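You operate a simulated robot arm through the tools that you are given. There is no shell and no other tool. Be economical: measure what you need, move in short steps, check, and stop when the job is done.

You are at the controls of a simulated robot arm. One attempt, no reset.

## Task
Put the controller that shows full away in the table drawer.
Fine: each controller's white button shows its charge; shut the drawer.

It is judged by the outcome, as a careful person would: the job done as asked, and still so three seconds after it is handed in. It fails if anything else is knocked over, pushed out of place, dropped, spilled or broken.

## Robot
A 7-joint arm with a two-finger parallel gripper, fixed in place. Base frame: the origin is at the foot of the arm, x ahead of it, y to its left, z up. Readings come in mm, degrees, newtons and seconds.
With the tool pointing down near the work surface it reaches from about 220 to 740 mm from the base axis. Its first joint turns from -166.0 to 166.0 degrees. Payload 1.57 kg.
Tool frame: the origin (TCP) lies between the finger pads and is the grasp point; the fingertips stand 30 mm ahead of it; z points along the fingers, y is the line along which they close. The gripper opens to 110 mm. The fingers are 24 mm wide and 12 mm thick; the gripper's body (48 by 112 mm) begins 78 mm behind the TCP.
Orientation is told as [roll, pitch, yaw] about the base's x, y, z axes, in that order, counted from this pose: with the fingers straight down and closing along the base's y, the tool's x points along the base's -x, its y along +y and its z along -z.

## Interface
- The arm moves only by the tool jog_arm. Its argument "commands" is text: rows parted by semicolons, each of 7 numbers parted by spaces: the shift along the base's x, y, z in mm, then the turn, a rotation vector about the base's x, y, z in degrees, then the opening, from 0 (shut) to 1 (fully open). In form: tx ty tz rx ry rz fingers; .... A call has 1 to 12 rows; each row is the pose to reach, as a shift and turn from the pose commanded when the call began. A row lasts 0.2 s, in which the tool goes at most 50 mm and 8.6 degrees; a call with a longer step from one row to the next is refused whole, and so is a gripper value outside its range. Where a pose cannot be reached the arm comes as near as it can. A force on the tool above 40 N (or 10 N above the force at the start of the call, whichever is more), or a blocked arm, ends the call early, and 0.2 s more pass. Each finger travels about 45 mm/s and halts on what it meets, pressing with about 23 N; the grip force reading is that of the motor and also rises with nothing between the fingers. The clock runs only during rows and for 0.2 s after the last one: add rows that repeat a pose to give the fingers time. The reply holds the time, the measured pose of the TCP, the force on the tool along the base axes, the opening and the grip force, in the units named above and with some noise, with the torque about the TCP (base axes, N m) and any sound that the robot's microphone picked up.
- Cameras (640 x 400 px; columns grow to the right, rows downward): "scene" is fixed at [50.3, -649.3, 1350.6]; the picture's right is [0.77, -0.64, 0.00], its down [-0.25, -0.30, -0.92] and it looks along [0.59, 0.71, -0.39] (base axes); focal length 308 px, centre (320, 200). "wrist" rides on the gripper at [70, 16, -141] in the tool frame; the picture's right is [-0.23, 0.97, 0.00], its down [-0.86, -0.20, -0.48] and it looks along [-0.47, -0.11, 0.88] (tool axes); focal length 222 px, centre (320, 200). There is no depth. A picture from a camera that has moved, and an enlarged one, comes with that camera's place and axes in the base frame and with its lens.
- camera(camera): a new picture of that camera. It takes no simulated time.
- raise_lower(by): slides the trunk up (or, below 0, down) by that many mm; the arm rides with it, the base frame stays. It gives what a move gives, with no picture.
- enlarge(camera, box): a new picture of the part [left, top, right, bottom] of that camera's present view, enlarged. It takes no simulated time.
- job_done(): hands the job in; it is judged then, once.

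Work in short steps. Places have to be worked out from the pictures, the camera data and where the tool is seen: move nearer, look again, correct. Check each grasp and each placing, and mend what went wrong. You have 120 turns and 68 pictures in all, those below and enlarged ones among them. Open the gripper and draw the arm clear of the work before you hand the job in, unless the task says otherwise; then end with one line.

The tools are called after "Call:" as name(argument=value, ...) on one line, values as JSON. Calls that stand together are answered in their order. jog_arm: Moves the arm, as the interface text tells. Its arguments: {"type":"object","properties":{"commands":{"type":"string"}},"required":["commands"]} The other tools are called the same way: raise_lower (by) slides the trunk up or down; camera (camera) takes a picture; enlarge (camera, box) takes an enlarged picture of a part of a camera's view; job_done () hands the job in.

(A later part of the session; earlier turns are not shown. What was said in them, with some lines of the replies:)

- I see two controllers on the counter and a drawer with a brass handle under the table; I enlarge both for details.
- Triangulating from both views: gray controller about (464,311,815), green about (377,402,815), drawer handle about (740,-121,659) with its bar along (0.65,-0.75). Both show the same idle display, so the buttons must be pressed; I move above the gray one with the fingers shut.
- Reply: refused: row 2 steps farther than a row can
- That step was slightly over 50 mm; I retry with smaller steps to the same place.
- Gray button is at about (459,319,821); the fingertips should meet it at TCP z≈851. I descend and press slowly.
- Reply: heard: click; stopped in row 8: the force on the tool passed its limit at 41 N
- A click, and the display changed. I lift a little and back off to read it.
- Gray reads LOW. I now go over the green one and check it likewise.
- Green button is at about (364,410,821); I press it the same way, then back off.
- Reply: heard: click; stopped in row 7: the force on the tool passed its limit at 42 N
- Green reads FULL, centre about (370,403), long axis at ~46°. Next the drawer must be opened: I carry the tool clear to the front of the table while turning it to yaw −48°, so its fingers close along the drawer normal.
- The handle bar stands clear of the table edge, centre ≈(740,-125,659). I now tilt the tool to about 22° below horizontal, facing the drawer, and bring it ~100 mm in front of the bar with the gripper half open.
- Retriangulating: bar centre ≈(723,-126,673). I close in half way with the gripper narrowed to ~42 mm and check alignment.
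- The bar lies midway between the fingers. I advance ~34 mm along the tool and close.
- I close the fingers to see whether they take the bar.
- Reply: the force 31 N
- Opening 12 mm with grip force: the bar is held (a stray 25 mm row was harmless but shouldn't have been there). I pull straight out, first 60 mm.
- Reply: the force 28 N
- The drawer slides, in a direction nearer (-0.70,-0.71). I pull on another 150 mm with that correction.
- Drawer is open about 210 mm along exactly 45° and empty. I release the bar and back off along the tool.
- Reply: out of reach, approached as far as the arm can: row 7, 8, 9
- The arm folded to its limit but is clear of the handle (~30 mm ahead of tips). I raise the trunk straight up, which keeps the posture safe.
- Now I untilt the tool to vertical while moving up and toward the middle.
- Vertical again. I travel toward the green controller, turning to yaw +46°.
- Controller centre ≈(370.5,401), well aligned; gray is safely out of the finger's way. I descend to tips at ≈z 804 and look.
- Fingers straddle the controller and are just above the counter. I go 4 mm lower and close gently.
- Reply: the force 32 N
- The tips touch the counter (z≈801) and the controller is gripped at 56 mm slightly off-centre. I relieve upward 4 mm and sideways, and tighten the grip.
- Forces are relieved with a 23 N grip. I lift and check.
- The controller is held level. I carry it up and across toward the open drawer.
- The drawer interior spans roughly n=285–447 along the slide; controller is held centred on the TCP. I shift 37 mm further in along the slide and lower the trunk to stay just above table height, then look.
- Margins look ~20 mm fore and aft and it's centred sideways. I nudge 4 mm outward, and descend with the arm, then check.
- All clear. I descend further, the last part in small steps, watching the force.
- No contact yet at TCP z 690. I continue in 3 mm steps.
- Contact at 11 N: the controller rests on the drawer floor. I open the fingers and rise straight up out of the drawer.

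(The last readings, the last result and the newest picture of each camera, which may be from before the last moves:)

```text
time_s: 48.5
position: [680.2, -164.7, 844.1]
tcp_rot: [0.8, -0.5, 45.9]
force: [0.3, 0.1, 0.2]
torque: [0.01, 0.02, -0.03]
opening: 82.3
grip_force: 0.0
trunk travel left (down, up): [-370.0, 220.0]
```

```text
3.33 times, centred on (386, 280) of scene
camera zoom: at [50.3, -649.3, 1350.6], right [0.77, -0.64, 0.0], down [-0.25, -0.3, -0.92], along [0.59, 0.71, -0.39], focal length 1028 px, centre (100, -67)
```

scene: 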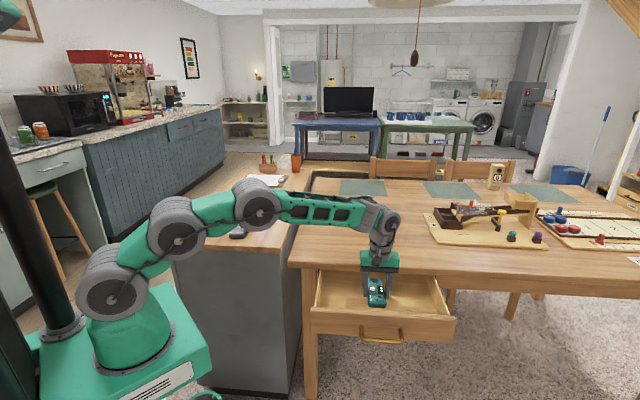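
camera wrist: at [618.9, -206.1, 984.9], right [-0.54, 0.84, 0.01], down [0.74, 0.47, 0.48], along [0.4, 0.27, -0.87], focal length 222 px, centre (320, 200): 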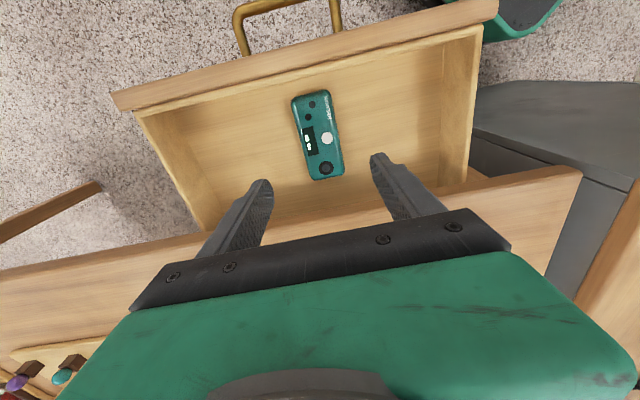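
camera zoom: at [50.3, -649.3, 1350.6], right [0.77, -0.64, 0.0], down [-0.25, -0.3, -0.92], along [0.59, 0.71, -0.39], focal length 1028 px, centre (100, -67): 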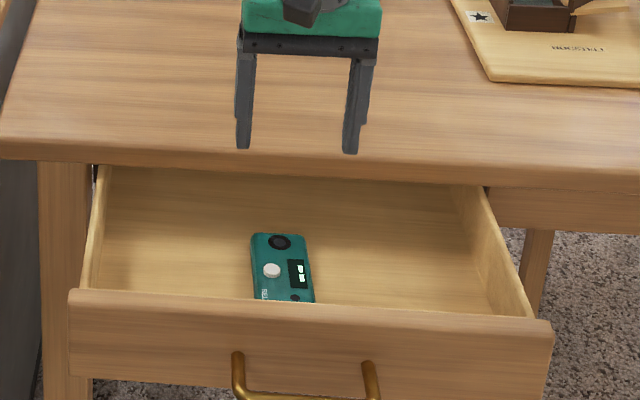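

The controller lies flat in the drawer. To shut it I'll push the handle bar with shut fingers, tool tilted 15° so the body stays clear of the table edge; first I move out in front of the handle.

Call:
jog_arm(commands="-29 -30 10 0 0 0 0.5; -58 -60 10 0 0 0 0.25; -87 -90 10 5.3 -5.3 0 0; -116 -120 10 10.6 -10.6 0 0; -145 -148 0 10.6 -10.6 0 0; -145 -148 -30 10.6 -10.6 0 0; -145 -148 -60 10.6 -10.6 0 0; -145 -148 -60 10.6 -10.6 0 0")

Call:
camera(camera="wrist")

Call:
camera(camera="scene")

```text
time_s: 50.4
position: [534.8, -312.3, 784.4]
tcp_rot: [0.4, -15.5, 46.1]
force: [-0.5, -0.4, -0.5]
torque: [0.01, -0.01, -0.01]
opening: 0.0
grip_force: 21.2
trunk travel left (down, up): [-370.0, 220.0]
```

```text
28 pictures are left
camera wrist: at [450.6, -377.7, 900.4], right [-0.55, 0.83, 0.07], down [0.63, 0.36, 0.69], along [0.55, 0.42, -0.72], focal length 222 px, centre (320, 200)
```

wrist: 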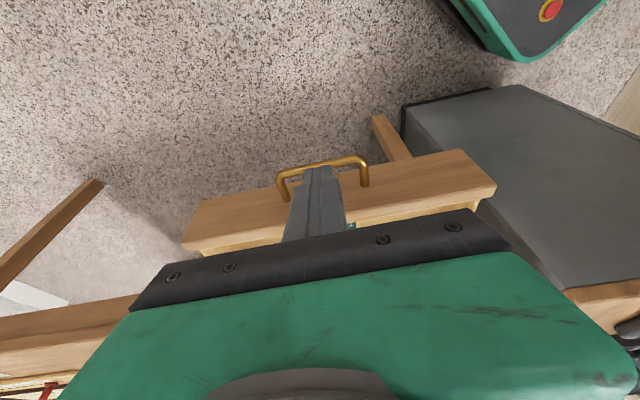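

```text
27 pictures are left
```

scene: 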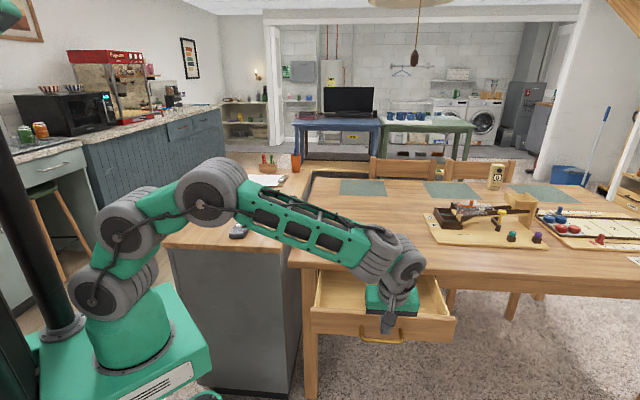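

Bar confirmed at n≈208, 30 mm ahead of the finger. I lower 100 mm.

Call:
jog_arm(commands="0 0 -35 0 0 0 0; 0 0 -70 0 0 0 0; 0 0 -100 0 0 0 0; 0 0 -100 0 0 0 0")

Call:
enlarge(camera="wrist", box=[200, 60, 440, 210])

```text
time_s: 51.4
position: [536.1, -314.9, 682.1]
tcp_rot: [0.4, -15.6, 46.2]
force: [-0.2, 0.5, -0.6]
torque: [0.0, 0.02, 0.01]
opening: 0.1
grip_force: 21.2
trunk travel left (down, up): [-370.0, 220.0]
```

```text
2.67 times, centred on (320, 135) of wrist
camera zoom: at [450.7, -378.8, 800.2], right [-0.55, 0.83, 0.07], down [0.63, 0.36, 0.69], along [0.55, 0.42, -0.72], focal length 592 px, centre (320, 373)
```

zoom: 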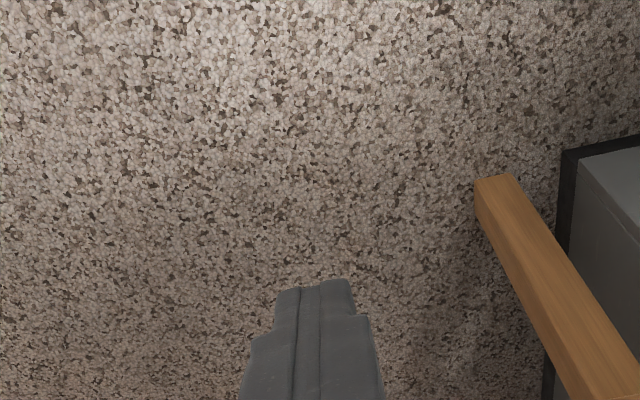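

The bar is now behind the finger (seen from the camera). I push forward along (0.707,0.707).

Call:
jog_arm(commands="10 10 0 0 0 0 0; 18 18 0 0 0 0 0; 26 26 0 0 0 0 0; 38 38 0 0 0 0 0; 50 50 0 0 0 0 0; 62 62 0 0 0 0 0; 74 74 0 0 0 0 0; 86 86 0 0 0 0 0; 98 98 0 0 0 0 0; 110 110 0 0 0 0 0")

Call:
camera(camera="scene")

```text
time_s: 53.5
position: [644.0, -202.4, 686.3]
tcp_rot: [0.3, -15.5, 46.1]
force: [-0.5, -0.4, -0.1]
torque: [-0.02, 0.03, 0.0]
opening: 0.1
grip_force: 21.3
trunk travel left (down, up): [-370.0, 220.0]
```

```text
25 pictures are left
```

scene: 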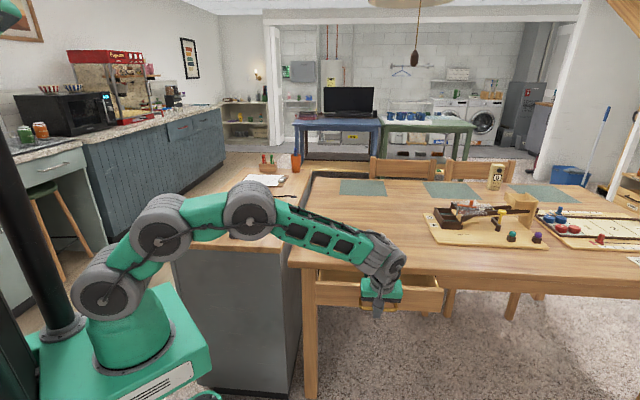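

The drawer is closing smoothly; about 90 mm remain. I push on, slowly at the end.

Call:
jog_arm(commands="12 12 0 0 0 0 0; 24 24 0 0 0 0 0; 36 36 0 0 0 0 0; 46 46 0 0 0 0 0; 54 54 0 0 0 0 0; 58 58 0 0 0 0 0; 61 61 0 0 0 0 0; 63 63 0 0 0 0 0; 65 65 0 0 0 0 0; 67 67 0 0 0 0 0; 69 69 0 0 0 0 0")

Call:
enlarge(camera="scene", box=[290, 220, 482, 340])

```text
time_s: 55.8
position: [706.4, -141.4, 681.0]
tcp_rot: [0.8, -15.2, 45.2]
force: [-21.4, -25.9, 6.6]
torque: [-0.23, 0.17, -0.04]
opening: 0.1
grip_force: 21.2
trunk travel left (down, up): [-370.0, 220.0]
stopped in row 11: the force on the tool passed its limit at 44 N (the readings are from after the stop); the commanded pose is now the measured one
```

```text
3.33 times, centred on (386, 280) of scene
camera zoom: at [50.3, -649.3, 1350.6], right [0.77, -0.64, 0.0], down [-0.25, -0.3, -0.92], along [0.59, 0.71, -0.39], focal length 1028 px, centre (100, -67)
```

zoom: 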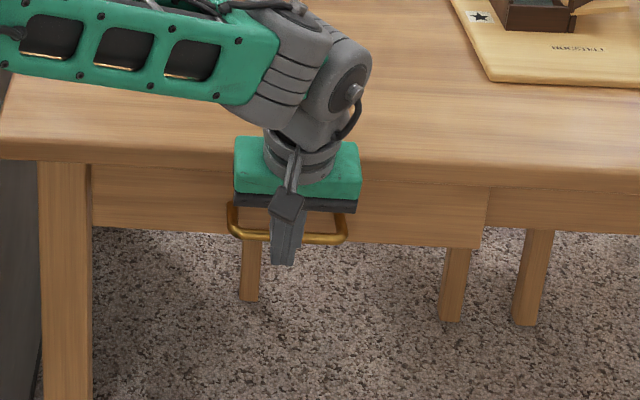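

The push ended against a hard stop at the predicted closed position. I back off and rise clear.

Call:
jog_arm(commands="-10 -10 0 0 0 0 0; -30 -30 0 0 0 0 0; -55 -55 0 0 0 0 0; -75 -75 20 0 0 0 0; -90 -90 50 0 0 0 0; -90 -90 95 0 0 0 0; -90 -90 140 0 0 0 0.3; -90 -90 185 0 0 0 0.6; -90 -90 230 0 0 0 0.8; -90 -90 230 0 0 0 0.8")

Call:
camera(camera="scene")

Call:
enlarge(camera="scene", box=[280, 230, 460, 342])

```text
time_s: 58.0
position: [617.6, -226.5, 910.7]
tcp_rot: [0.7, -15.1, 45.7]
force: [0.1, 0.0, 0.2]
torque: [0.03, -0.03, 0.0]
opening: 82.4
grip_force: 0.1
trunk travel left (down, up): [-370.0, 220.0]
```

```text
23 pictures are left
```

scene: 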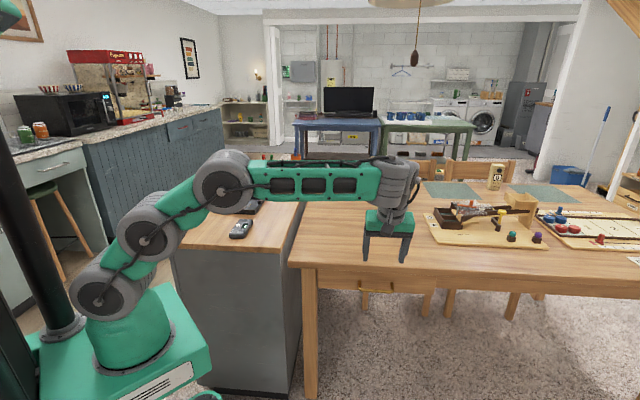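

```text
3.56 times, centred on (370, 286) of scene
camera zoom: at [50.3, -649.3, 1350.6], right [0.77, -0.64, 0.0], down [-0.25, -0.3, -0.92], along [0.59, 0.71, -0.39], focal length 1097 px, centre (142, -106)
```

zoom: 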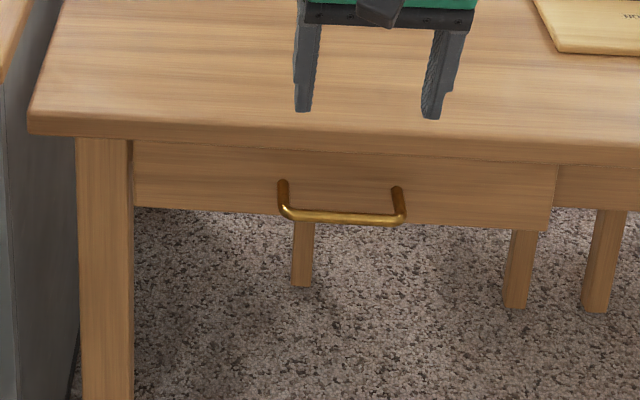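

The drawer front matches its original shut position exactly, the gray controller is untouched, and the arm is clear with gripper open; I hand in.

Call:
job_done()

```text
The job is handed in.
```

The green controller, which showed FULL when I pressed its button, is in the table drawer and the drawer is shut; the gray one showed LOW and is still on the counter.
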